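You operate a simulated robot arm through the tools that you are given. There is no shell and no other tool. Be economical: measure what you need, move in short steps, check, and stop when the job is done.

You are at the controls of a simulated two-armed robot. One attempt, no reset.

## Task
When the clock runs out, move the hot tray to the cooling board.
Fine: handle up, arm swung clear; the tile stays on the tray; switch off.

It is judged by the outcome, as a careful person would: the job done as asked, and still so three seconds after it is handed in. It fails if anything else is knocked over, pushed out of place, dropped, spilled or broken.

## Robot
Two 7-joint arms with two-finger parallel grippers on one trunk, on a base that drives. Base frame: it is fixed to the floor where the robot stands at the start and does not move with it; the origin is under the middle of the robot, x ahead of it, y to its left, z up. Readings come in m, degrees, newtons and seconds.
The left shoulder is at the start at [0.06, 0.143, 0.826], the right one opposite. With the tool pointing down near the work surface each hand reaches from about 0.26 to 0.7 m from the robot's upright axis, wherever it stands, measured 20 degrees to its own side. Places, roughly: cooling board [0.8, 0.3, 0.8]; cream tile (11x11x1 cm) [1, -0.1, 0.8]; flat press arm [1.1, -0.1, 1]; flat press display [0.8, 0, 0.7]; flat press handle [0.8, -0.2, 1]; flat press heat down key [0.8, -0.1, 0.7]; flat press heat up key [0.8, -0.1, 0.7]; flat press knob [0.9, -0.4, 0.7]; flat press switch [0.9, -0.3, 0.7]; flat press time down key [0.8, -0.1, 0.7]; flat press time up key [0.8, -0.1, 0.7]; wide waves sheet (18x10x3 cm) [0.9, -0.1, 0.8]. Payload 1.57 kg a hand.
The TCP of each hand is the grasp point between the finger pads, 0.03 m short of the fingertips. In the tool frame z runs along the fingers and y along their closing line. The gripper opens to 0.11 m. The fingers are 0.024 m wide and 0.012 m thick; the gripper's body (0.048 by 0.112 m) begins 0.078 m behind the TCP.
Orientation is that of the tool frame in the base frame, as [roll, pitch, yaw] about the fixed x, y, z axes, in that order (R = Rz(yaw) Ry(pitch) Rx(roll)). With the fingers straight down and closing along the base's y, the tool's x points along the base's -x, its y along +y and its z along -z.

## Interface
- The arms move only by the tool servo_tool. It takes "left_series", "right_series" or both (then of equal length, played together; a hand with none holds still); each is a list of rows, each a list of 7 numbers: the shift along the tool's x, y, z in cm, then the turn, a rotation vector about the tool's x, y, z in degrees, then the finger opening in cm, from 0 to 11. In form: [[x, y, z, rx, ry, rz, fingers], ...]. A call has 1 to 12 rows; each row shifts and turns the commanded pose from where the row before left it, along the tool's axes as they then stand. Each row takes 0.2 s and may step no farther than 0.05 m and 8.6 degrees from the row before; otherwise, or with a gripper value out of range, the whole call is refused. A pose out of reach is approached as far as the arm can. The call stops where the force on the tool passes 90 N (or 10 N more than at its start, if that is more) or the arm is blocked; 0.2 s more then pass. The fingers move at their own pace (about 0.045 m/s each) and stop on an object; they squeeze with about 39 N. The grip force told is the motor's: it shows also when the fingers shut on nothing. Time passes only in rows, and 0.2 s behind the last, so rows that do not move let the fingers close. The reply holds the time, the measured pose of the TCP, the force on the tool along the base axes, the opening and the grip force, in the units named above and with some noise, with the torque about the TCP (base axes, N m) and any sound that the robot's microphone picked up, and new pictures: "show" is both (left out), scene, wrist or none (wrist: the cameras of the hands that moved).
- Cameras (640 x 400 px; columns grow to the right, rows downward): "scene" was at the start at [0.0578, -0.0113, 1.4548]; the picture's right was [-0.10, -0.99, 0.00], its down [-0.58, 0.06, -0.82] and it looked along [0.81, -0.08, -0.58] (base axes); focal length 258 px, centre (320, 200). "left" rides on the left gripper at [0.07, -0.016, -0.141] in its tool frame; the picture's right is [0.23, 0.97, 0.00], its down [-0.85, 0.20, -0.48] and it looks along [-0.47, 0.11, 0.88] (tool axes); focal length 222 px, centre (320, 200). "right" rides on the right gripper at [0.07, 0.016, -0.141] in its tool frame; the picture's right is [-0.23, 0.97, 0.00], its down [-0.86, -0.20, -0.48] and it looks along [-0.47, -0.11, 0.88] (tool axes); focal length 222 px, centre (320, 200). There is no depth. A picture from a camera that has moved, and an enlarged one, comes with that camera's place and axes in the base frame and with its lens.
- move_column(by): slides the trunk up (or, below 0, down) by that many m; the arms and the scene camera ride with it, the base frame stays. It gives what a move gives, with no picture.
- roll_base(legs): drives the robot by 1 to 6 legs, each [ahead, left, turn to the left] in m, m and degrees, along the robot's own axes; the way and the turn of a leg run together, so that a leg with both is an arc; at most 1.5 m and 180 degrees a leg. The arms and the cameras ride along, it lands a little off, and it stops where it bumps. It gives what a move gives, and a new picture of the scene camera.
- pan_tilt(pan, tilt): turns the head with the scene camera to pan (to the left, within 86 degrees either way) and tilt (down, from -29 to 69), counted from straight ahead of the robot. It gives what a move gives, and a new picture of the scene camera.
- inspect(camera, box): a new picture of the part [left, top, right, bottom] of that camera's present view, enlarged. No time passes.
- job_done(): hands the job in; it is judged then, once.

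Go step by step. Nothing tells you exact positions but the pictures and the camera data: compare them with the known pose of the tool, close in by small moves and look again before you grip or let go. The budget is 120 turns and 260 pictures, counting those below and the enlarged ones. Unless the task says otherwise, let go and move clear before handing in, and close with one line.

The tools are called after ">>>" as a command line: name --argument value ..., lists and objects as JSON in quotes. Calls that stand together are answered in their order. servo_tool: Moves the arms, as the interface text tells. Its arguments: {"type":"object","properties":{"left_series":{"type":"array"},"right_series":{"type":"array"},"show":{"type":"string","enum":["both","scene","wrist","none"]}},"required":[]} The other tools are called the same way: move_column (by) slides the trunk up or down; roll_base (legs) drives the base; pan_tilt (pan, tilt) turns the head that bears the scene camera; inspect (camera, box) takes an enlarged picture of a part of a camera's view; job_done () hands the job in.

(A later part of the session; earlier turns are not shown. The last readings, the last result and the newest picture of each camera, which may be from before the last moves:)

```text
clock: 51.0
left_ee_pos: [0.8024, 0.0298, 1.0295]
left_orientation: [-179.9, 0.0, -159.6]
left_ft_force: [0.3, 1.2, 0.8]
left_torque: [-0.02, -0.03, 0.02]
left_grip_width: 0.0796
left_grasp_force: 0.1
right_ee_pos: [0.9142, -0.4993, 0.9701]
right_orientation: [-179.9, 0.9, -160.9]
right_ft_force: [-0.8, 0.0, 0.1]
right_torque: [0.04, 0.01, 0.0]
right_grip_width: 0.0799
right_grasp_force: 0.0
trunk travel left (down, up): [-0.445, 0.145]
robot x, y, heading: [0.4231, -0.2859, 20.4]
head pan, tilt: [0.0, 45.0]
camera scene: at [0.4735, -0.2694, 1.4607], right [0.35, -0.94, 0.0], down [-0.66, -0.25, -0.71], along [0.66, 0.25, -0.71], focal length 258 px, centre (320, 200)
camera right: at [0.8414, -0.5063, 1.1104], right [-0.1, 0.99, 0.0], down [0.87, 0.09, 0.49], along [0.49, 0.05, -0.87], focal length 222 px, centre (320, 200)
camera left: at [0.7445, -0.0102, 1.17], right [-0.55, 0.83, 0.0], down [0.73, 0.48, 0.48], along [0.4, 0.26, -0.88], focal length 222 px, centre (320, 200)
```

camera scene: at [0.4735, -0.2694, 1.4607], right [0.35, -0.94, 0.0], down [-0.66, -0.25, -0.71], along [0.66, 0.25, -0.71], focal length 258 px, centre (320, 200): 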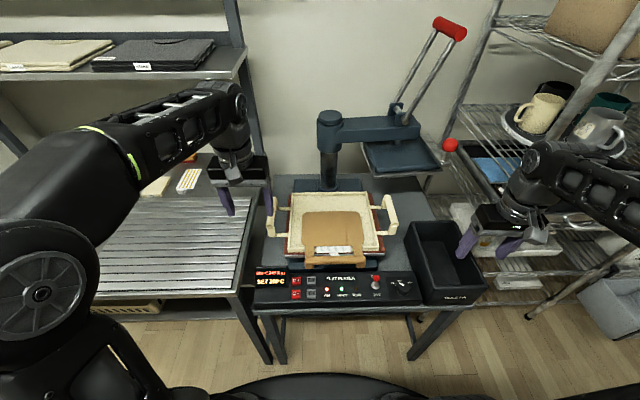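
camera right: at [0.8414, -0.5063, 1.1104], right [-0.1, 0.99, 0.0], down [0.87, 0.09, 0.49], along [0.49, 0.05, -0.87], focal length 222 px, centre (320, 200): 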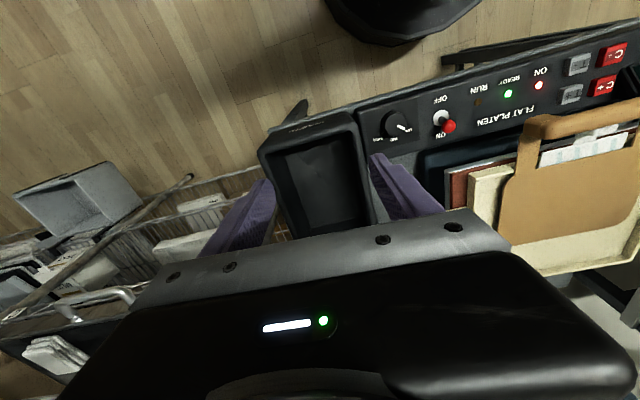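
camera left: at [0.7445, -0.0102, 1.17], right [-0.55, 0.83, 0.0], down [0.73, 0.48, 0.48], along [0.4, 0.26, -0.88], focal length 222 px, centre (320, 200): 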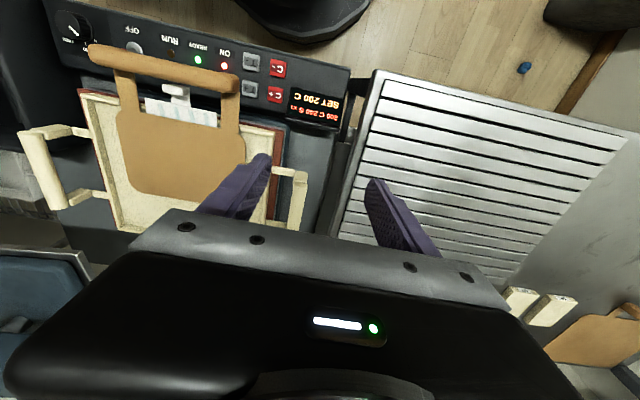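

Stepping again within the limits, both hands go above the handles.

>>> servo_tool --right_series '[[-3.6, 2.55, 0, 0, 0, 0, 8], [-3.6, 2.55, 0, 0, 0, 0, 8], [-3.6, 2.55, 0, 0, 0, 0, 8], [-3.6, 2.55, 0, 0, 0, 0, 8], [-3.6, 2.55, 0, 0, 0, 0, 8], [-3.6, 2.55, 0, 0, 0, -2, 8]]' --left_series '[[-2.1, -0.2, 1, 0, 0, 0, 8], [-2.1, -0.2, 1, 0, 0, 0, 8], [-2.1, -0.2, 1, 0, 0, 0, 8], [-2.1, -0.2, 1, 0, 0, 0, 8], [-2.1, -0.2, 1, 0, 0, 0, 8], [-2.1, -0.3, 1, 0, 0, 0, 8]]'

>>> inspect --camera "scene" --box '[240, 160, 440, 285]'

```text
clock: 52.4
left_ee_pos: [0.9266, 0.0647, 0.9694]
left_orientation: [-179.9, -0.1, -159.5]
left_ft_force: [0.2, 1.4, 0.3]
left_torque: [-0.13, 0.0, -0.01]
left_grip_width: 0.08
left_grasp_force: 0.1
right_ee_pos: [1.0658, -0.2802, 0.9742]
right_orientation: [-179.9, 0.7, -158.8]
right_ft_force: [0.7, 1.5, 0.1]
right_torque: [-0.06, 0.05, 0.0]
right_grip_width: 0.08
right_grasp_force: 0.0
trunk travel left (down, up): [-0.445, 0.145]
robot x, y, heading: [0.4236, -0.283, 20.2]
head pan, tilt: [0.0, 45.0]
camera scene: at [0.4737, -0.2653, 1.4605], right [0.35, -0.94, 0.0], down [-0.66, -0.25, -0.71], along [0.66, 0.24, -0.71], focal length 258 px, centre (320, 200)
camera right: at [0.9944, -0.2897, 1.1146], right [-0.14, 0.99, 0.0], down [0.86, 0.12, 0.49], along [0.49, 0.07, -0.87], focal length 222 px, centre (320, 200)
camera left: at [0.8682, 0.0253, 1.1097], right [-0.55, 0.83, 0.0], down [0.73, 0.49, 0.48], along [0.4, 0.26, -0.88], focal length 222 px, centre (320, 200)
```

scene: 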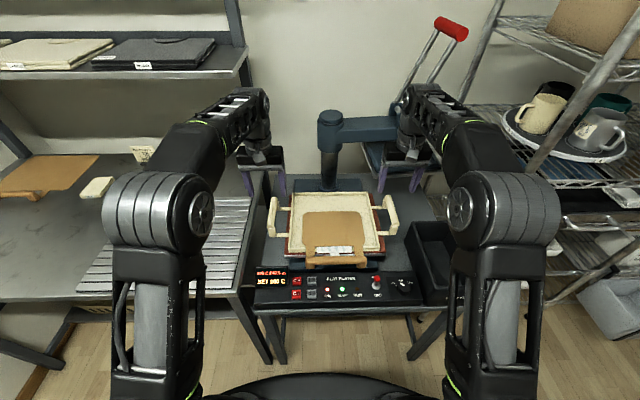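
right: 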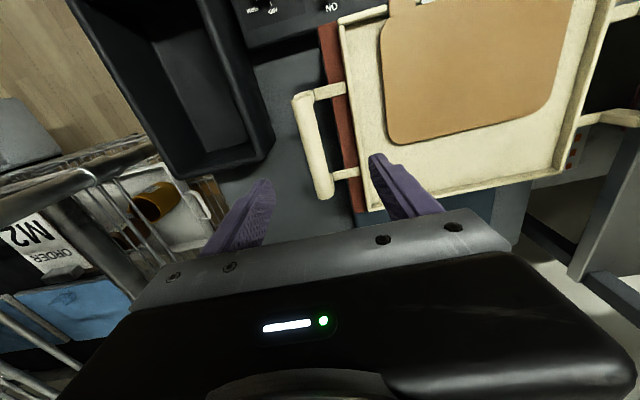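
left: 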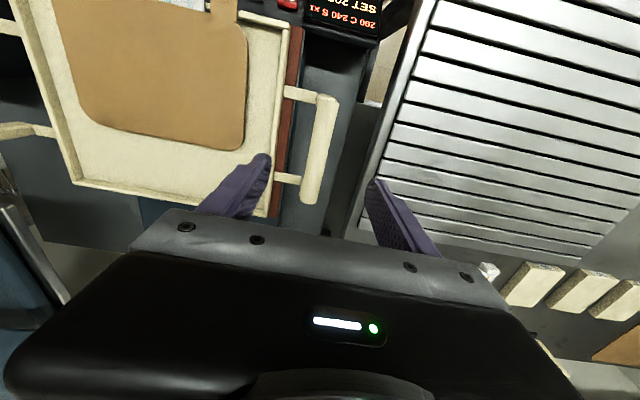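

```text
3.20 times, centred on (340, 222) of scene
camera zoom: at [0.4737, -0.2653, 1.4605], right [0.35, -0.94, 0.0], down [-0.66, -0.25, -0.71], along [0.66, 0.24, -0.71], focal length 825 px, centre (256, 128)
```

zoom: 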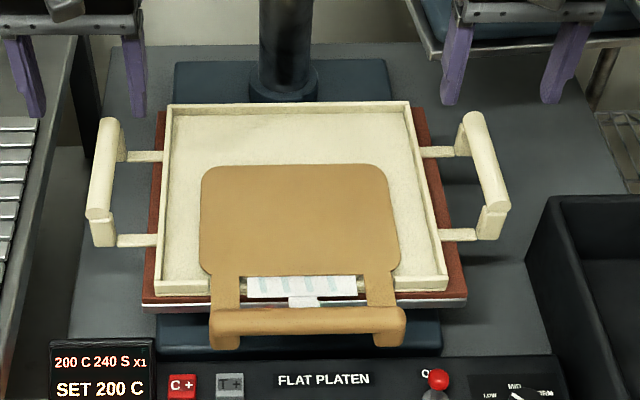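

Both hands are within 2 cm of the handles. I'll narrow to 6 cm so the inner fingers fit between handle and tray wall, correct the positions, and descend most of the way.

>>> servo_tool --right_series '[[-1, -1.1, 0, 0, 0, 0, 6], [0, 0, 3, 0, 0, 0, 6], [0, 0, 3, 0, 0, 0, 6], [0, 0, 2, 0, 0, 0, 6]]' --left_series '[[-1.7, -0.1, 0, 0, 0, 0, 6], [0, 0, 3, 0, 0, 0, 6], [0, 0, 3, 0, 0, 0, 6], [0, 0, 1.5, 0, 0, 0, 6]]'

>>> inspect --camera "scene" --box '[240, 160, 440, 285]'

```text
clock: 53.4
left_ee_pos: [0.9349, 0.064, 0.8938]
left_orientation: [-179.9, 0.0, -159.6]
left_ft_force: [-0.5, 0.1, 0.0]
left_torque: [0.01, 0.03, 0.02]
left_grip_width: 0.0599
left_grasp_force: 0.1
left hand out of reach, approached as far as the arm can: row 1
right_ee_pos: [1.0686, -0.2827, 0.895]
right_orientation: [-179.9, 0.7, -159.0]
right_ft_force: [0.1, 0.2, -0.5]
right_torque: [0.01, 0.03, 0.01]
right_grip_width: 0.0598
right_grasp_force: 0.1
right hand out of reach, approached as far as the arm can: row 1
trunk travel left (down, up): [-0.445, 0.145]
robot x, y, heading: [0.4235, -0.2843, 20.1]
head pan, tilt: [0.0, 45.0]
camera scene: at [0.4739, -0.2692, 1.4607], right [0.35, -0.94, 0.0], down [-0.66, -0.25, -0.71], along [0.66, 0.25, -0.71], focal length 258 px, centre (320, 200)
camera right: at [0.9958, -0.2926, 1.0354], right [-0.14, 0.99, 0.0], down [0.86, 0.12, 0.49], along [0.48, 0.07, -0.87], focal length 222 px, centre (320, 200)
camera left: at [0.8761, 0.0242, 1.035], right [-0.55, 0.83, 0.0], down [0.73, 0.49, 0.48], along [0.4, 0.26, -0.88], focal length 222 px, centre (320, 200)
```

scene: 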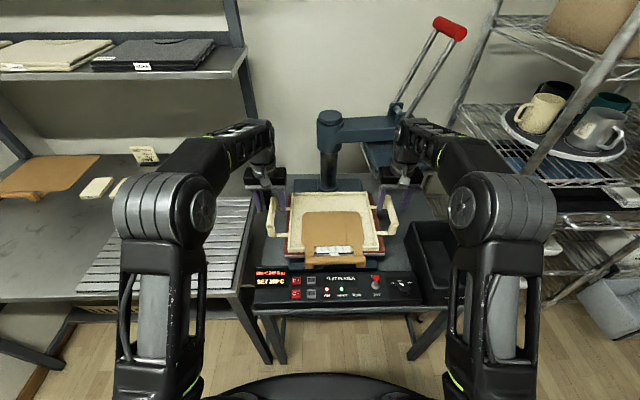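
right: 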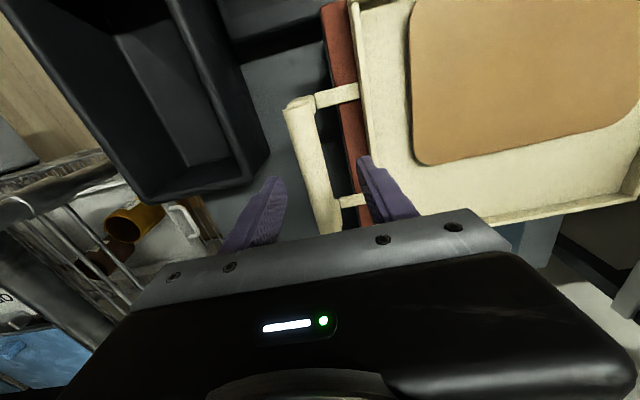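
left: 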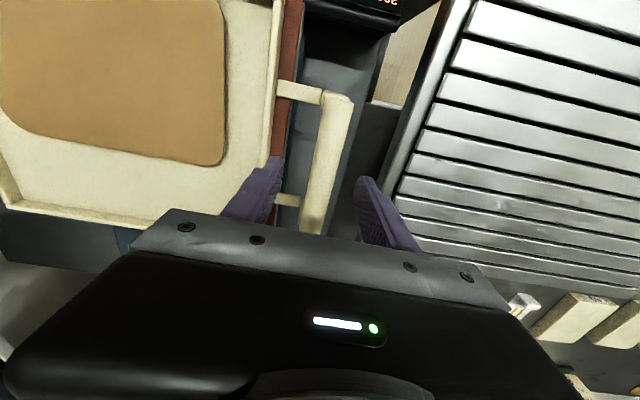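

```text
3.20 times, centred on (340, 222) of scene
camera zoom: at [0.4739, -0.2692, 1.4607], right [0.35, -0.94, 0.0], down [-0.66, -0.25, -0.71], along [0.66, 0.25, -0.71], focal length 825 px, centre (256, 128)
```

zoom: 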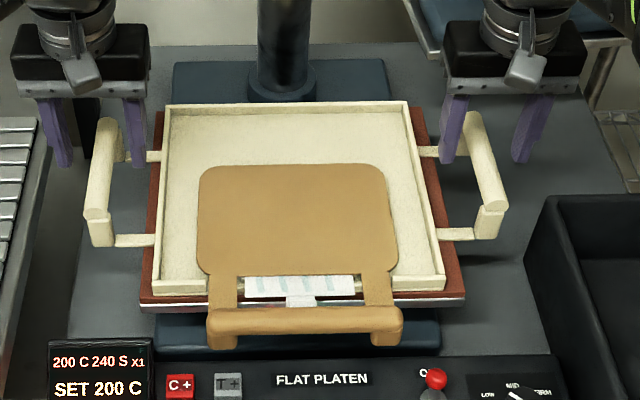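

Both hands are centred between the handle stubs. I'll descend 4.5 cm, with the right hand shifted 0.5 cm outward.

>>> servo_tool --right_series '[[0, -0.5, 1.5, 0, 0, 0, 6], [0, 0, 1.5, 0, 0, 0, 6], [0, 0, 1.5, 0, 0, 0, 6]]' --left_series '[[0, 0, 1.5, 0, 0, 0, 6], [0, 0, 1.5, 0, 0, 0, 6], [0, 0, 1.4, 0, 0, 0, 6]]'

>>> inspect --camera "scene" --box '[240, 170, 440, 295]'

```text
clock: 54.2
left_ee_pos: [0.9347, 0.0631, 0.8504]
left_orientation: [-180.0, 0.0, -159.6]
left_ft_force: [-0.3, 0.3, -0.2]
left_torque: [0.0, 0.04, 0.04]
left_grip_width: 0.0601
left_grasp_force: 0.0
right_ee_pos: [1.0704, -0.2891, 0.85]
right_orientation: [-179.9, 0.8, -158.9]
right_ft_force: [-1.0, -0.1, 0.0]
right_torque: [-0.03, 0.01, -0.01]
right_grip_width: 0.0601
right_grasp_force: 0.1
trunk travel left (down, up): [-0.445, 0.145]
robot x, y, heading: [0.4266, -0.2813, 20.2]
head pan, tilt: [0.0, 45.0]
camera scene: at [0.4738, -0.2691, 1.4606], right [0.35, -0.94, 0.0], down [-0.66, -0.25, -0.71], along [0.66, 0.25, -0.71], focal length 258 px, centre (320, 200)
camera right: at [0.9988, -0.2982, 0.9903], right [-0.14, 0.99, 0.0], down [0.86, 0.12, 0.49], along [0.48, 0.07, -0.87], focal length 222 px, centre (320, 200)
camera left: at [0.8764, 0.0248, 0.9904], right [-0.55, 0.83, 0.0], down [0.73, 0.49, 0.48], along [0.4, 0.26, -0.88], focal length 222 px, centre (320, 200)
```

scene: 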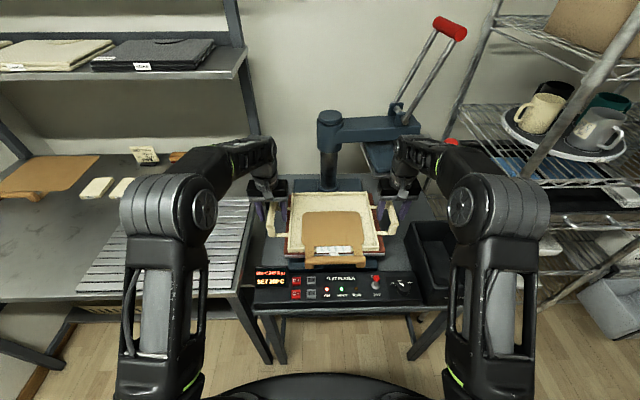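
right: 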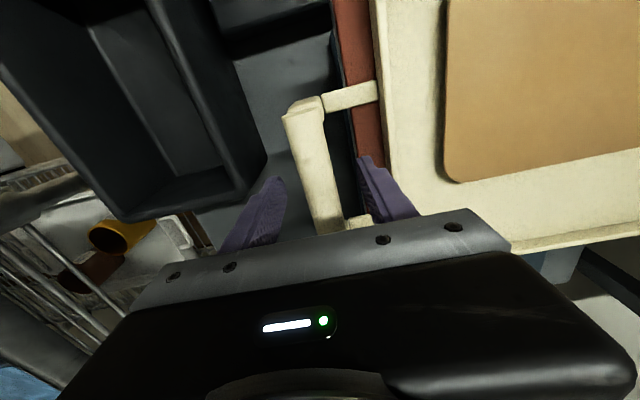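
left: 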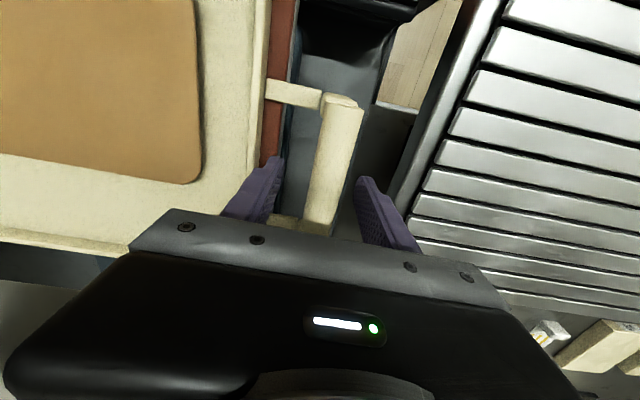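

```text
3.20 times, centred on (340, 232) of scene
camera zoom: at [0.4738, -0.2691, 1.4606], right [0.35, -0.94, 0.0], down [-0.66, -0.25, -0.71], along [0.66, 0.25, -0.71], focal length 825 px, centre (256, 96)
```

zoom: 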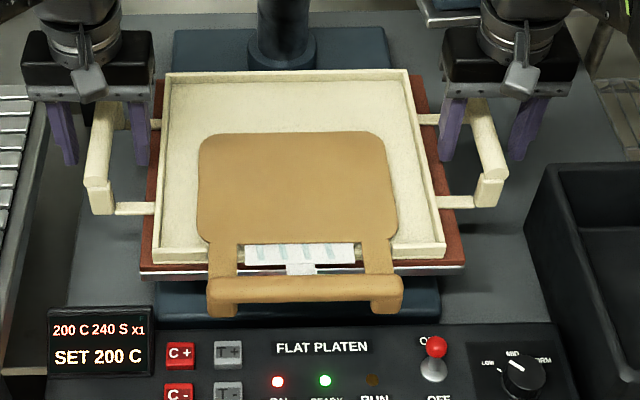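

The bars sit between the fingers on both sides. I'll close both grippers.

>>> servo_tool --right_series '[[0, 0, 0, 0, 0, 0, 1.5], [0, 0, 0, 0, 0, 0, 1.5], [0, 0, 0, 0, 0, 0, 1.5], [0, 0, 0, 0, 0, 0, 1.5], [0, 0, 0, 0, 0, 0, 1.5]]' --left_series '[[0, 0, 0, 0, 0, 0, 1.5], [0, 0, 0, 0, 0, 0, 1.5], [0, 0, 0, 0, 0, 0, 1.5], [0, 0, 0, 0, 0, 0, 1.5], [0, 0, 0, 0, 0, 0, 1.5]]'

>>> inspect --camera "scene" --box '[240, 170, 440, 295]'

```text
clock: 55.4
left_ee_pos: [0.9352, 0.0637, 0.8509]
left_orientation: [-180.0, 0.1, -159.5]
left_ft_force: [3.0, 0.8, -0.3]
left_torque: [0.02, 0.05, 0.79]
left_grip_width: 0.0216
left_grasp_force: 35.0
right_ee_pos: [1.0719, -0.2894, 0.8507]
right_orientation: [-179.9, 0.7, -159.0]
right_ft_force: [-3.4, -0.3, 0.3]
right_torque: [0.17, -0.11, 0.37]
right_grip_width: 0.0216
right_grasp_force: 34.4
trunk travel left (down, up): [-0.445, 0.145]
robot x, y, heading: [0.4262, -0.2845, 20.5]
head pan, tilt: [0.0, 45.0]
camera scene: at [0.4734, -0.2689, 1.4606], right [0.35, -0.94, 0.0], down [-0.66, -0.25, -0.71], along [0.66, 0.25, -0.71], focal length 258 px, centre (320, 200)
camera right: at [0.9984, -0.298, 0.9907], right [-0.14, 0.99, 0.0], down [0.86, 0.12, 0.49], along [0.48, 0.07, -0.87], focal length 222 px, centre (320, 200)
camera left: at [0.8762, 0.0251, 0.9906], right [-0.55, 0.83, 0.0], down [0.73, 0.49, 0.48], along [0.4, 0.26, -0.88], focal length 222 px, centre (320, 200)
```

scene: 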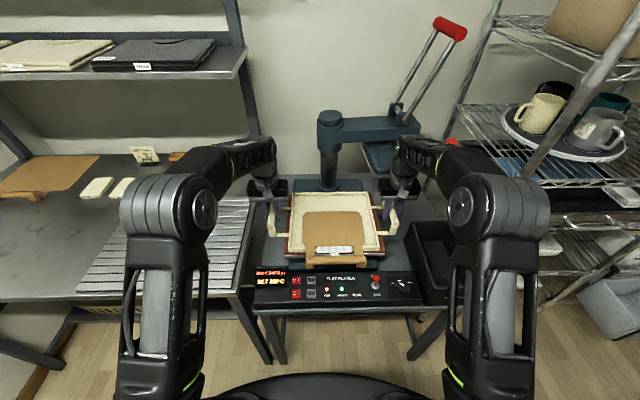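
right: 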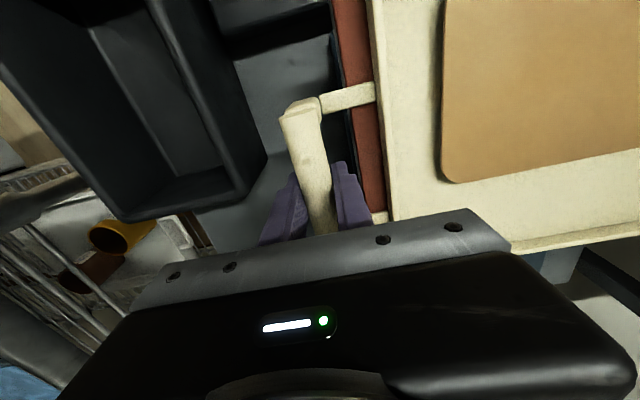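
left: 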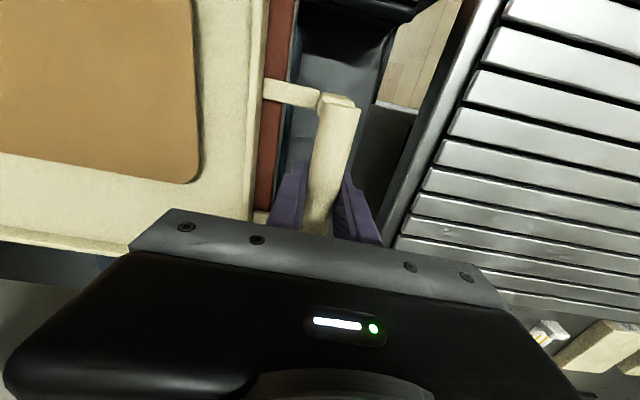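

```text
3.20 times, centred on (340, 232) of scene
camera zoom: at [0.4734, -0.2689, 1.4606], right [0.35, -0.94, 0.0], down [-0.66, -0.25, -0.71], along [0.66, 0.25, -0.71], focal length 825 px, centre (256, 96)
```

zoom: 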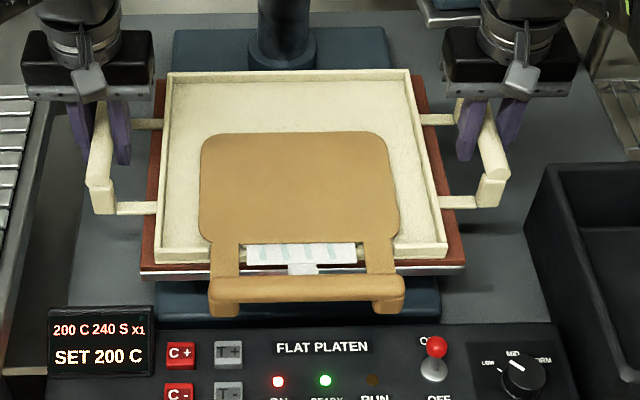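

Both grips are firm at 2.2 cm. I'll lift with the trunk so both hands rise together, 3 cm first.

>>> move_column --by 0.03

>>> inspect --camera "scene" --box '[240, 170, 440, 295]'

```text
clock: 56.2
left_ee_pos: [0.9356, 0.0644, 0.8796]
left_orientation: [179.9, 0.0, -159.6]
left_ft_force: [3.7, 1.3, -3.7]
left_torque: [0.03, -0.17, 0.88]
left_grip_width: 0.0215
left_grasp_force: 34.9
right_ee_pos: [1.0719, -0.2892, 0.8788]
right_orientation: [-179.9, 0.7, -158.9]
right_ft_force: [-3.8, -0.9, -3.5]
right_torque: [-0.08, -0.03, 0.44]
right_grip_width: 0.0215
right_grasp_force: 34.6
trunk travel left (down, up): [-0.475, 0.115]
robot x, y, heading: [0.4245, -0.2842, 20.3]
head pan, tilt: [0.0, 45.0]
```

```text
3.20 times, centred on (340, 232) of scene
camera zoom: at [0.4745, -0.2691, 1.4906], right [0.35, -0.94, 0.0], down [-0.66, -0.25, -0.71], along [0.66, 0.25, -0.71], focal length 825 px, centre (256, 96)
```

zoom: 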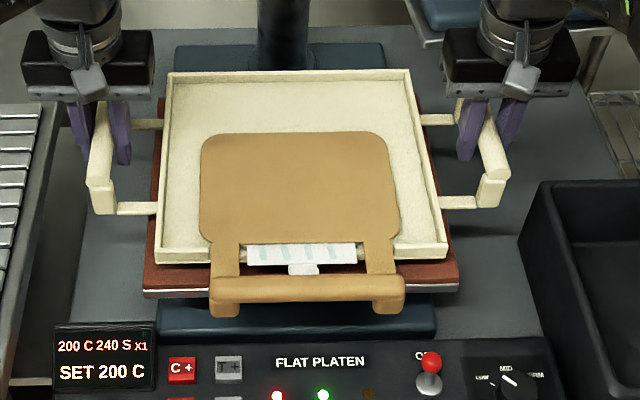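

The tray lifts level with its stack and the brown lower plate stays behind. I'll raise another 5 cm, then back up and slide the base left to bring it over the board.

>>> move_column --by 0.05

>>> roll_base --legs '[[-0.07, 0, 0], [0, 0.25, 0]]'

```text
clock: 57.1
left_ee_pos: [0.9356, 0.0635, 0.9295]
left_orientation: [-179.9, 0.0, -159.6]
left_ft_force: [3.2, 1.9, -3.7]
left_torque: [0.05, -0.05, 0.84]
left_grip_width: 0.0217
left_grasp_force: 34.8
right_ee_pos: [1.0722, -0.2888, 0.9306]
right_orientation: [180.0, 0.8, -158.9]
right_ft_force: [-3.6, -1.2, -3.2]
right_torque: [0.05, -0.07, 0.5]
right_grip_width: 0.0214
right_grasp_force: 34.3
trunk travel left (down, up): [-0.525, 0.065]
robot x, y, heading: [0.4254, -0.2822, 20.2]
head pan, tilt: [0.0, 45.0]
```

```text
clock: 59.5
left_ee_pos: [0.7844, 0.2772, 0.9294]
left_orientation: [-180.0, 0.0, -159.9]
left_ft_force: [2.3, 2.0, -3.3]
left_torque: [0.04, -0.13, 0.8]
left_grip_width: 0.0217
left_grasp_force: 35.6
right_ee_pos: [0.9193, -0.0774, 0.9303]
right_orientation: [-179.9, 0.6, -159.3]
right_ft_force: [-3.5, -0.3, -3.6]
right_torque: [-0.09, -0.09, 0.42]
right_grip_width: 0.0215
right_grasp_force: 34.6
trunk travel left (down, up): [-0.525, 0.065]
robot x, y, heading: [0.2728, -0.0667, 20.2]
head pan, tilt: [0.0, 45.0]
camera scene: at [0.3211, -0.0538, 1.5406], right [0.34, -0.94, 0.0], down [-0.66, -0.24, -0.71], along [0.66, 0.24, -0.71], focal length 258 px, centre (320, 200)
```

scene: 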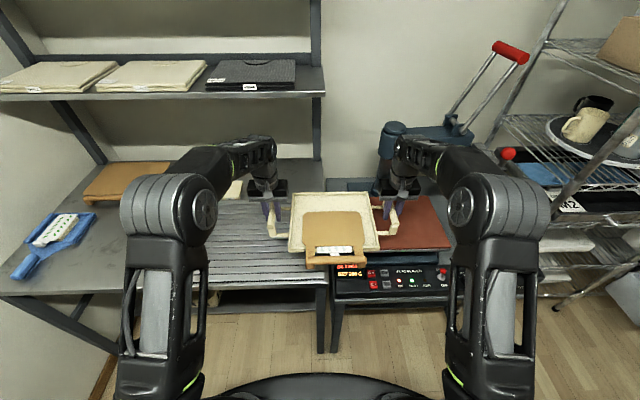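

The tray is riding level. I'll move another 0.23 m left to centre it over the board.

>>> roll_base --legs '[[0, 0.23, 0]]'

>>> inspect --camera "scene" --box '[160, 150, 480, 350]'

```text
clock: 61.2
left_ee_pos: [0.7068, 0.4874, 0.9297]
left_orientation: [-179.8, 0.0, -159.8]
left_ft_force: [3.5, 0.5, -3.7]
left_torque: [0.03, -0.25, 0.8]
left_grip_width: 0.0217
left_grasp_force: 34.4
right_ee_pos: [0.8423, 0.1343, 0.9304]
right_orientation: [-179.7, 0.7, -159.1]
right_ft_force: [-3.8, 0.3, -2.9]
right_torque: [-0.17, 0.01, 0.42]
right_grip_width: 0.0216
right_grasp_force: 34.7
trunk travel left (down, up): [-0.525, 0.065]
robot x, y, heading: [0.1946, 0.1385, 20.2]
head pan, tilt: [0.0, 45.0]
camera scene: at [0.2443, 0.1558, 1.5406], right [0.34, -0.94, 0.0], down [-0.66, -0.24, -0.71], along [0.66, 0.24, -0.71], focal length 258 px, centre (320, 200)
```

scene: 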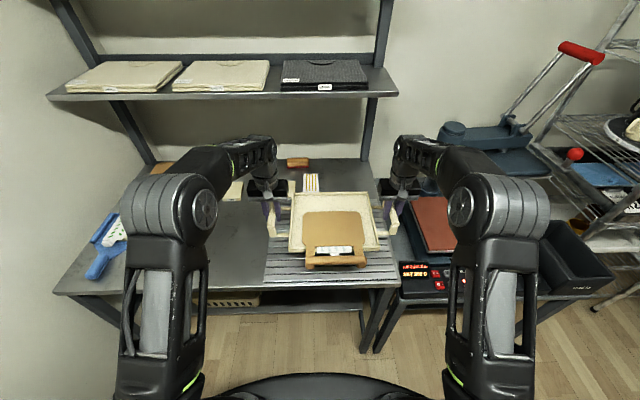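

```text
2.00 times, centred on (320, 250) of scene
camera zoom: at [0.2443, 0.1558, 1.5406], right [0.34, -0.94, 0.0], down [-0.66, -0.24, -0.71], along [0.66, 0.24, -0.71], focal length 516 px, centre (320, 100)
```

zoom: 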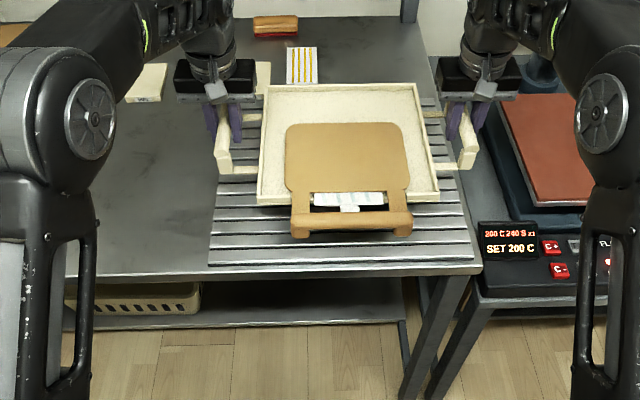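

The tray is centred over the board, with its midpoint at (0.775, 0.311) against a board centre of about (0.767, 0.308). I'll lower with the trunk in steps and watch the vertical force.

>>> move_column --by -0.06

>>> inspect --camera "scene" --box '[220, 170, 440, 300]'

>>> inspect --camera "left" --box '[0, 0, 640, 400]'

```text
clock: 62.2
left_ee_pos: [0.7067, 0.4857, 0.8693]
left_orientation: [180.0, 0.1, -159.8]
left_ft_force: [3.5, 1.0, -3.8]
left_torque: [0.11, -0.13, 0.94]
left_grip_width: 0.0217
left_grasp_force: 34.7
right_ee_pos: [0.8417, 0.1337, 0.8695]
right_orientation: [-179.9, 0.5, -159.2]
right_ft_force: [-4.4, -0.6, -3.5]
right_torque: [-0.05, -0.02, 0.46]
right_grip_width: 0.0215
right_grasp_force: 34.0
trunk travel left (down, up): [-0.465, 0.125]
robot x, y, heading: [0.1988, 0.1358, 20.3]
head pan, tilt: [0.0, 45.0]
```

```text
2.91 times, centred on (330, 235) of scene
camera zoom: at [0.2445, 0.1545, 1.4806], right [0.34, -0.94, 0.0], down [-0.66, -0.24, -0.71], along [0.66, 0.24, -0.71], focal length 750 px, centre (291, 98)
```

zoom: 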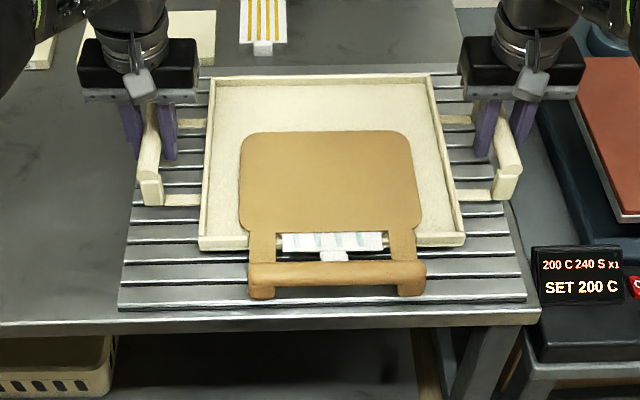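

```text
1.00 times, centred on (320, 200) of left
camera zoom: at [0.6481, 0.4472, 1.0106], right [-0.55, 0.84, 0.0], down [0.73, 0.48, 0.48], along [0.4, 0.26, -0.88], focal length 222 px, centre (320, 200)
```

zoom: 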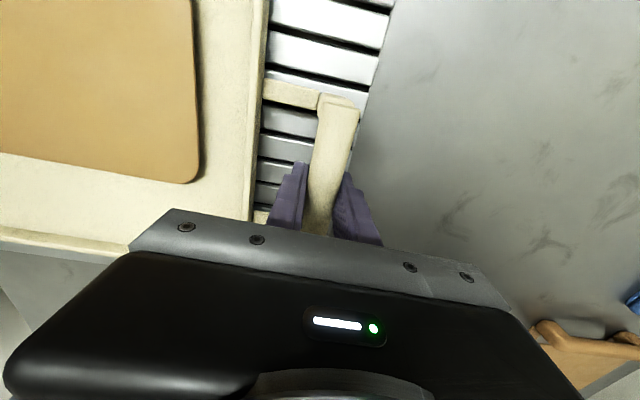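

There's no contact yet. I'll lower further with small synchronised hand steps.

>>> servo_tool --right_series '[[0, 0, 0.5, 0, 0, 0, 1.5], [0, 0, 0.5, 0, 0, 0, 1.5]]' --left_series '[[0, 0, 0.5, 0, 0, 0, 1.5], [0, 0, 0.5, 0, 0, 0, 1.5]]' --show "none"

>>> servo_tool --right_series '[[0, 0, 0.5, 0, 0, 0, 1.5], [0, 0, 0, 0, 0, 0, 1.5]]' --left_series '[[0, 0, 0.5, 0, 0, 0, 1.5], [0, 0, 0, 0, 0, 0, 1.5]]' --show "none"

```text
clock: 62.8
left_ee_pos: [0.7063, 0.4855, 0.8588]
left_orientation: [179.9, 0.0, -159.8]
left_ft_force: [2.1, 4.4, -3.3]
left_torque: [0.02, -0.1, 0.85]
left_grip_width: 0.0216
left_grasp_force: 34.0
right_ee_pos: [0.8415, 0.1334, 0.8602]
right_orientation: [-179.8, 0.7, -159.1]
right_ft_force: [-2.6, -5.3, -3.2]
right_torque: [-0.03, -0.02, 0.59]
right_grip_width: 0.0213
right_grasp_force: 34.8
trunk travel left (down, up): [-0.465, 0.125]
robot x, y, heading: [0.1968, 0.1395, 20.0]
head pan, tilt: [0.0, 45.0]
```

```text
clock: 63.4
left_ee_pos: [0.7067, 0.4866, 0.8529]
left_orientation: [180.0, 0.0, -159.8]
left_ft_force: [1.6, 4.2, -2.8]
left_torque: [-0.07, -0.09, 0.79]
left_grip_width: 0.0217
left_grasp_force: 34.3
right_ee_pos: [0.8425, 0.1326, 0.8556]
right_orientation: [-179.8, 0.7, -159.0]
right_ft_force: [-1.0, -5.2, -3.3]
right_torque: [-0.06, -0.1, 0.38]
right_grip_width: 0.0212
right_grasp_force: 34.7
trunk travel left (down, up): [-0.465, 0.125]
robot x, y, heading: [0.197, 0.1392, 20.6]
head pan, tilt: [0.0, 45.0]
```

Still hanging. I'll keep lowering, evening out the right side.

>>> servo_tool --right_series '[[0, 0, 0.6, 0, 0, 0, 1.5], [0, 0, 0, 0, 0, 0, 1.5]]' --left_series '[[0, 0, 0.5, 0, 0, 0, 1.5], [0, 0, 0, 0, 0, 0, 1.5]]' --show "none"

>>> servo_tool --right_series '[[0, 0, 0.6, 0, 0, 0, 1.5], [0, 0, 0, 0, 0, 0, 1.5]]' --left_series '[[0, 0, 0.5, 0, 0, 0, 1.5], [0, 0, 0, 0, 0, 0, 1.5]]' --show "scene"

>>> inspect --camera "scene" --box '[220, 170, 440, 300]'

```text
clock: 64.0
left_ee_pos: [0.7079, 0.4865, 0.8516]
left_orientation: [179.9, 0.4, -159.8]
left_ft_force: [1.5, 8.7, 19.2]
left_torque: [-0.44, 0.57, 0.81]
left_grip_width: 0.0215
left_grasp_force: 33.9
right_ee_pos: [0.8416, 0.1331, 0.8531]
right_orientation: [-179.8, 1.1, -159.1]
right_ft_force: [4.5, -8.4, 13.0]
right_torque: [-0.27, 0.73, 0.41]
right_grip_width: 0.0213
right_grasp_force: 34.1
trunk travel left (down, up): [-0.465, 0.125]
robot x, y, heading: [0.1998, 0.1387, 20.3]
head pan, tilt: [0.0, 45.0]
```

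```text
clock: 64.6
left_ee_pos: [0.708, 0.4861, 0.8524]
left_orientation: [-179.9, 1.0, -159.7]
left_ft_force: [12.7, 15.5, 41.7]
left_torque: [-0.1, 0.16, 0.72]
left_grip_width: 0.0217
left_grasp_force: 34.4
right_ee_pos: [0.8414, 0.133, 0.8523]
right_orientation: [-179.9, 1.6, -159.2]
right_ft_force: [6.2, -13.2, 50.7]
right_torque: [0.01, -0.08, 0.56]
right_grip_width: 0.0216
right_grasp_force: 34.4
trunk travel left (down, up): [-0.465, 0.125]
robot x, y, heading: [0.1916, 0.1371, 20.1]
head pan, tilt: [0.0, 45.0]
camera scene: at [0.238, 0.1525, 1.4818], right [0.34, -0.94, 0.0], down [-0.66, -0.24, -0.71], along [0.67, 0.24, -0.7], focal length 258 px, centre (320, 200)
```

scene: 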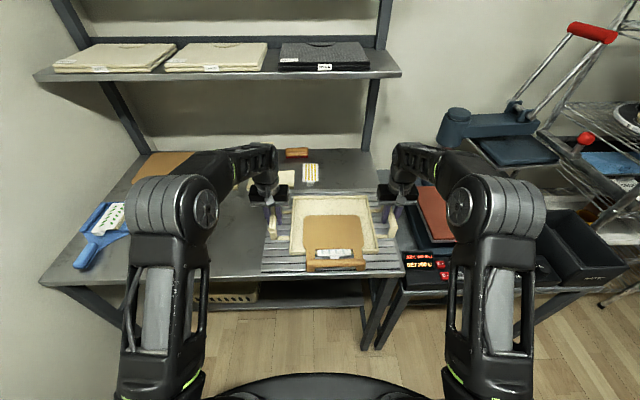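

```text
2.91 times, centred on (330, 235) of scene
camera zoom: at [0.238, 0.1525, 1.4818], right [0.34, -0.94, 0.0], down [-0.66, -0.24, -0.71], along [0.67, 0.24, -0.7], focal length 750 px, centre (291, 98)
```

zoom: 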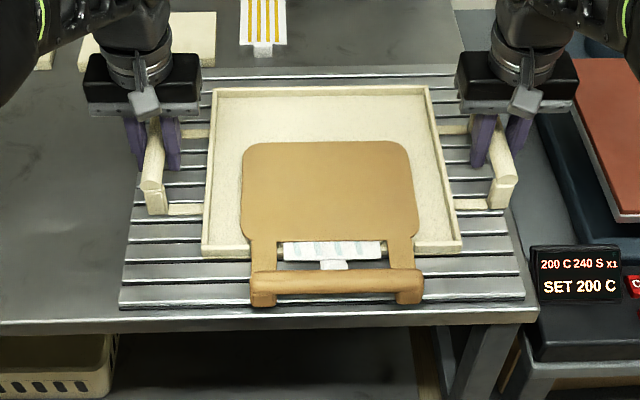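

The tray has landed on the board. I'll ease off the pressure, open both grippers, and rise.

>>> servo_tool --right_series '[[0, 0, -0.8, 0, 0, 0, 1.5], [0, 0, 0, 0, 0, 0, 6], [0, 0, 0, 0, 0, 0, 6], [0, 0, 0, 0, 0, 0, 6]]' --left_series '[[0, 0, -0.8, 0, 0, 0, 1.5], [0, 0, 0, 0, 0, 0, 6], [0, 0, 0, 0, 0, 0, 6], [0, 0, 0, 0, 0, 0, 6]]'

```text
clock: 65.6
left_ee_pos: [0.7068, 0.4858, 0.8525]
left_orientation: [179.9, 0.0, -159.9]
left_ft_force: [0.3, 0.0, 0.3]
left_torque: [0.01, 0.01, -0.03]
left_grip_width: 0.0599
left_grasp_force: 0.1
right_ee_pos: [0.8405, 0.1342, 0.8507]
right_orientation: [-179.9, 0.7, -159.1]
right_ft_force: [-0.5, -0.2, -0.2]
right_torque: [0.0, 0.0, -0.02]
right_grip_width: 0.0601
right_grasp_force: 0.1
trunk travel left (down, up): [-0.465, 0.125]
robot x, y, heading: [0.1936, 0.1379, 20.2]
head pan, tilt: [0.0, 45.0]
camera scene: at [0.2439, 0.1544, 1.4805], right [0.34, -0.94, 0.0], down [-0.66, -0.24, -0.71], along [0.66, 0.24, -0.71], focal length 258 px, centre (320, 200)
camera right: at [0.7684, 0.1242, 0.991], right [-0.14, 0.99, 0.0], down [0.86, 0.12, 0.49], along [0.48, 0.07, -0.87], focal length 222 px, centre (320, 200)
camera left: at [0.6483, 0.4462, 0.9931], right [-0.55, 0.84, 0.0], down [0.73, 0.48, 0.48], along [0.4, 0.26, -0.88], focal length 222 px, centre (320, 200)
```

scene: 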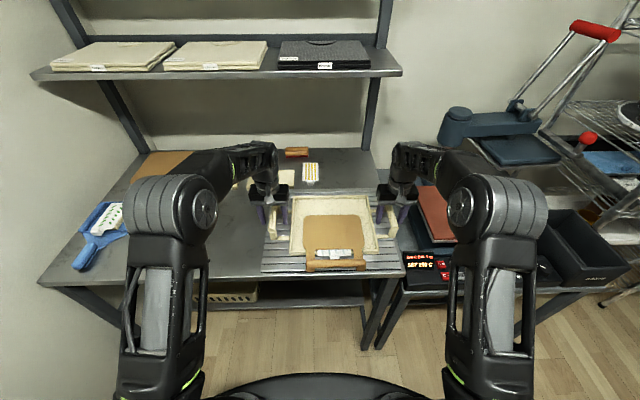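
right: 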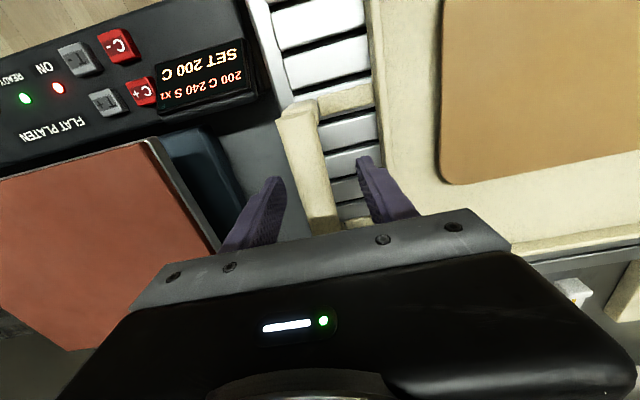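
left: 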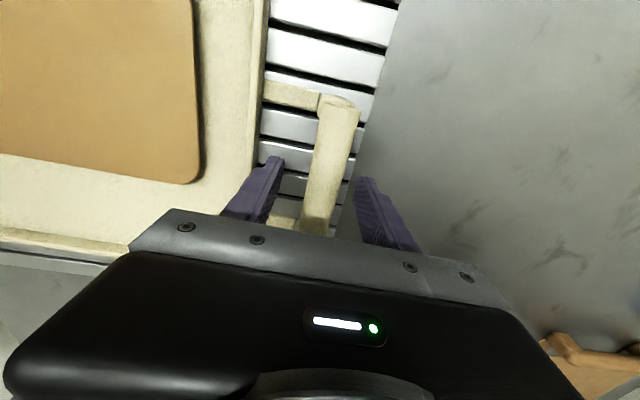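

Both hands are free. I'll rise straight up with the trunk and drive right toward the switch.

>>> move_column --by 0.11

>>> roll_base --legs '[[-0.02, 0, 0], [0, -0.44, 0]]'

>>> servo_tool --right_series '[[3, 0, 0, 0, 0, 0, 0], [3, 0, 0, 0, 0, 0, 0], [3, 0, 0, 0, 0, 0, 0], [3, 0, 0, 0, 0, 0, 0]]'

>>> inspect --camera "scene" --box '[280, 200, 440, 300]'

```text
clock: 67.1
left_ee_pos: [0.7064, 0.4856, 0.9643]
left_orientation: [180.0, 0.0, -159.7]
left_ft_force: [0.0, -0.5, -0.6]
left_torque: [0.0, 0.03, -0.01]
left_grip_width: 0.0597
left_grasp_force: 0.1
right_ee_pos: [0.8419, 0.1334, 0.9616]
right_orientation: [-179.9, 0.7, -159.1]
right_ft_force: [-0.4, 0.5, 0.2]
right_torque: [0.04, -0.03, -0.02]
right_grip_width: 0.0599
right_grasp_force: 0.0
trunk travel left (down, up): [-0.575, 0.015]
robot x, y, heading: [0.1949, 0.1379, 20.3]
head pan, tilt: [0.0, 45.0]
```

```text
clock: 70.1
left_ee_pos: [0.836, 0.0798, 0.9632]
left_orientation: [-180.0, 0.0, -159.3]
left_ft_force: [-0.1, -0.2, 0.1]
left_torque: [0.02, 0.02, 0.02]
left_grip_width: 0.0601
left_grasp_force: 0.1
right_ee_pos: [0.974, -0.2707, 0.9604]
right_orientation: [-179.9, 0.7, -158.5]
right_ft_force: [0.8, -0.5, -0.4]
right_torque: [0.02, -0.01, -0.05]
right_grip_width: 0.0602
right_grasp_force: 0.1
trunk travel left (down, up): [-0.575, 0.015]
robot x, y, heading: [0.3258, -0.2734, 20.9]
head pan, tilt: [0.0, 45.0]
camera scene: at [0.3763, -0.2568, 1.5906], right [0.36, -0.93, 0.0], down [-0.66, -0.25, -0.71], along [0.66, 0.25, -0.71], focal length 258 px, centre (320, 200)
```

scene: 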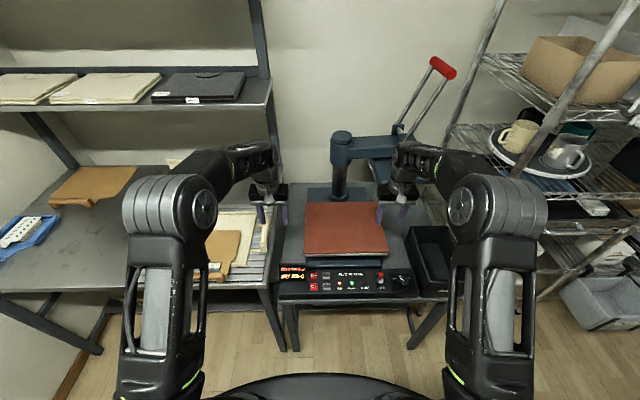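

```text
clock: 71.1
left_ee_pos: [0.8352, 0.0812, 0.9634]
left_orientation: [180.0, 0.0, -159.2]
left_ft_force: [-0.2, -0.3, 0.1]
left_torque: [0.03, -0.01, 0.02]
left_grip_width: 0.0597
left_grasp_force: 0.0
right_ee_pos: [0.8629, -0.3142, 0.956]
right_orientation: [-179.9, 0.9, -158.6]
right_ft_force: [-0.3, 0.1, -0.1]
right_torque: [-0.01, -0.03, 0.02]
right_grip_width: 0.0002
right_grasp_force: 15.6
trunk travel left (down, up): [-0.575, 0.015]
robot x, y, heading: [0.3294, -0.2735, 20.9]
head pan, tilt: [0.0, 45.0]
camera scene: at [0.3754, -0.2563, 1.5907], right [0.36, -0.93, 0.0], down [-0.66, -0.25, -0.71], along [0.66, 0.25, -0.71], focal length 258 px, centre (320, 200)
camera right: at [0.7899, -0.3245, 1.0964], right [-0.15, 0.99, 0.0], down [0.86, 0.13, 0.49], along [0.49, 0.07, -0.87], focal length 222 px, centre (320, 200)
```

scene: 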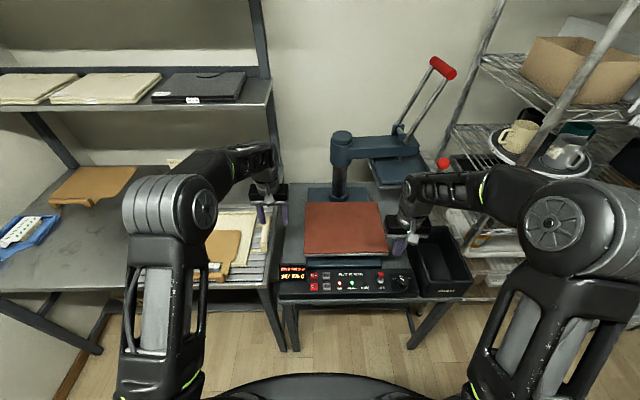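
right: 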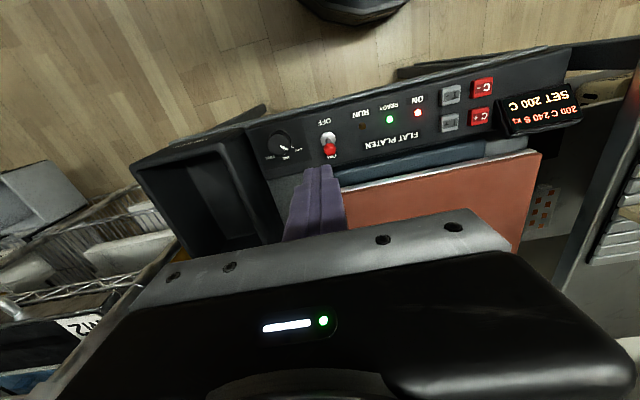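

```text
4.00 times, centred on (360, 250) of scene
camera zoom: at [0.3754, -0.2563, 1.5907], right [0.36, -0.93, 0.0], down [-0.66, -0.25, -0.71], along [0.66, 0.25, -0.71], focal length 1032 px, centre (160, 0)
```

zoom: 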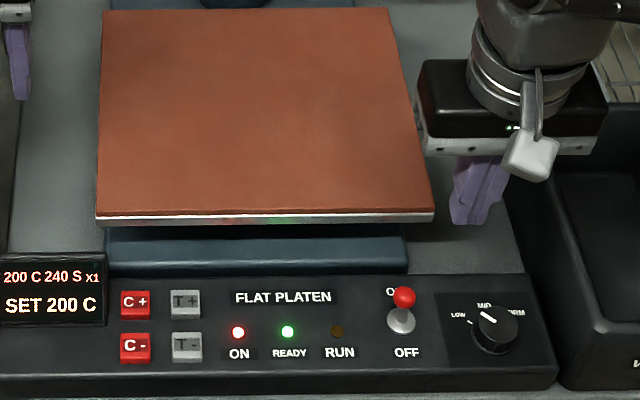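

The tray is on the board. The red toggle tip triangulates to about (0.899, -0.296, 0.73), leaning to ON, with the lower plate's edge close behind it. I'll tilt the right hand 15°, straddle the toggle sideways, and look before gripping and pulling it toward OFF.

>>> servo_tool --right_series '[[0, 0, 0, 0, -7.5, 0, 4], [0, 0, 0, 0, -7.5, 0, 4], [0.48, 0.1, 3.7, 0, 0, 0, 4], [0.48, 0.1, 3.7, 0, 0, 0, 4], [0.48, 0.1, 3.7, 0, 0, 0, 4], [0.48, 0.1, 3.0, 0, 0, 0, 4]]'

>>> inspect --camera "scene" --box '[320, 220, 440, 300]'

>>> inspect --camera "right" --box '[220, 60, 460, 260]'

```text
clock: 72.5
left_ee_pos: [0.8356, 0.0798, 0.9628]
left_orientation: [179.8, 0.1, -159.2]
left_ft_force: [0.2, 0.4, -0.3]
left_torque: [-0.04, 0.0, -0.01]
left_grip_width: 0.06
left_grasp_force: 0.2
right_ee_pos: [0.8817, -0.3033, 0.8171]
right_orientation: [-179.9, 15.7, -158.4]
right_ft_force: [-0.5, -0.3, -0.6]
right_torque: [0.02, 0.0, 0.03]
right_grip_width: 0.04
right_grasp_force: 0.0
trunk travel left (down, up): [-0.575, 0.015]
robot x, y, heading: [0.3272, -0.2737, 21.0]
head pan, tilt: [0.0, 45.0]
camera scene: at [0.3764, -0.2558, 1.5906], right [0.36, -0.93, 0.0], down [-0.66, -0.25, -0.71], along [0.66, 0.25, -0.71], focal length 258 px, centre (320, 200)
camera right: at [0.7774, -0.3258, 0.9335], right [-0.15, 0.99, 0.06], down [0.72, 0.07, 0.69], along [0.68, 0.15, -0.72], focal length 222 px, centre (320, 200)
```

scene: 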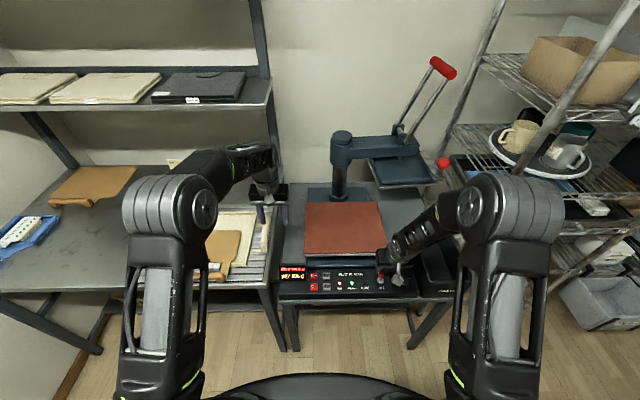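
right: 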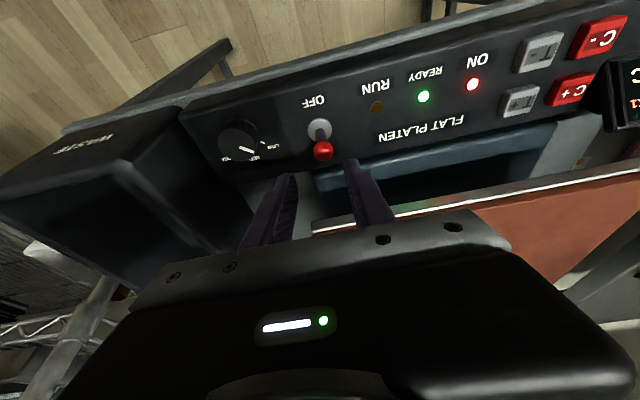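

```text
5.00 times, centred on (380, 260) of scene
camera zoom: at [0.3764, -0.2558, 1.5906], right [0.36, -0.93, 0.0], down [-0.66, -0.25, -0.71], along [0.66, 0.25, -0.71], focal length 1290 px, centre (20, -100)
```

zoom: 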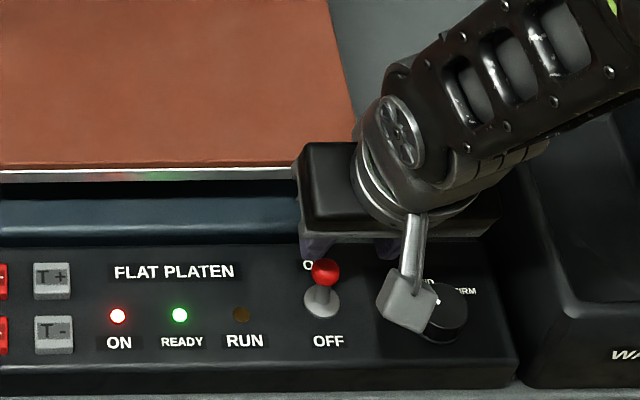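

```text
2.00 times, centred on (340, 160) of right
camera zoom: at [0.7774, -0.3258, 0.9335], right [-0.15, 0.99, 0.06], down [0.72, 0.07, 0.69], along [0.68, 0.15, -0.72], focal length 444 px, centre (280, 280)
```

zoom: 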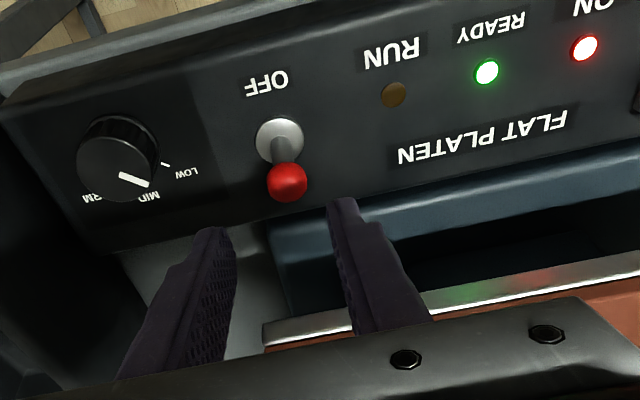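

The toggle tip is between the finger lanes, just below and about 0.5 cm left. I'll descend around it and check.

>>> servo_tool --right_series '[[0.4, 0.3, 1.77, 0, 0, 0, 4], [0.4, 0.2, 1.77, 0, 0, 0, 4], [0.4, 0, 1.6, 0, 0, 0, 4]]' --show "none"

>>> inspect --camera "right" --box '[220, 60, 460, 260]'

>>> inspect --camera "scene" --box '[320, 220, 440, 300]'

```text
clock: 73.3
left_ee_pos: [0.8356, 0.0803, 0.9632]
left_orientation: [-179.8, 0.1, -159.2]
left_ft_force: [0.7, 0.6, 0.1]
left_torque: [-0.01, 0.01, 0.02]
left_grip_width: 0.0599
left_grasp_force: 0.1
right_ee_pos: [0.8812, -0.2969, 0.7665]
right_orientation: [-180.0, 15.6, -158.4]
right_ft_force: [-0.2, 0.3, 0.5]
right_torque: [-0.02, 0.02, 0.01]
right_grip_width: 0.0397
right_grasp_force: 0.2
trunk travel left (down, up): [-0.575, 0.015]
robot x, y, heading: [0.3283, -0.2707, 20.7]
head pan, tilt: [0.0, 45.0]
```

```text
2.00 times, centred on (340, 160) of right
camera zoom: at [0.7759, -0.32, 0.8826], right [-0.15, 0.99, 0.06], down [0.72, 0.07, 0.69], along [0.68, 0.15, -0.72], focal length 444 px, centre (280, 280)
```

zoom: 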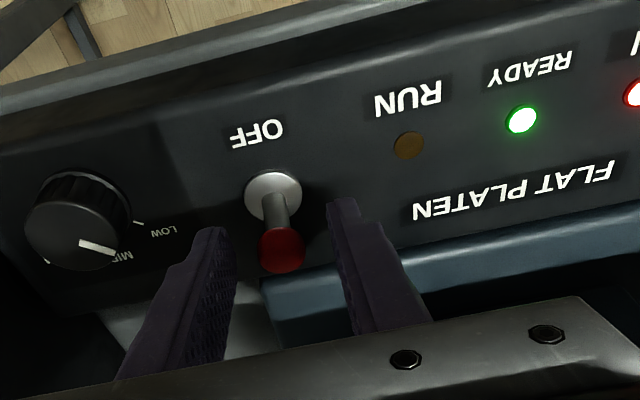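

```text
5.00 times, centred on (380, 260) of scene
camera zoom: at [0.3764, -0.2559, 1.5906], right [0.36, -0.93, 0.0], down [-0.66, -0.25, -0.71], along [0.66, 0.25, -0.71], focal length 1290 px, centre (20, -100)
```

zoom: 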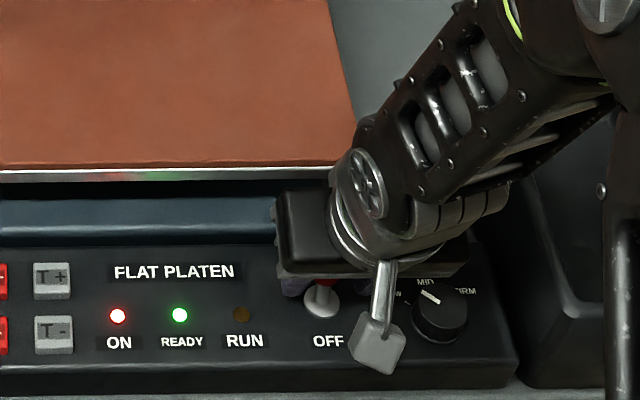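

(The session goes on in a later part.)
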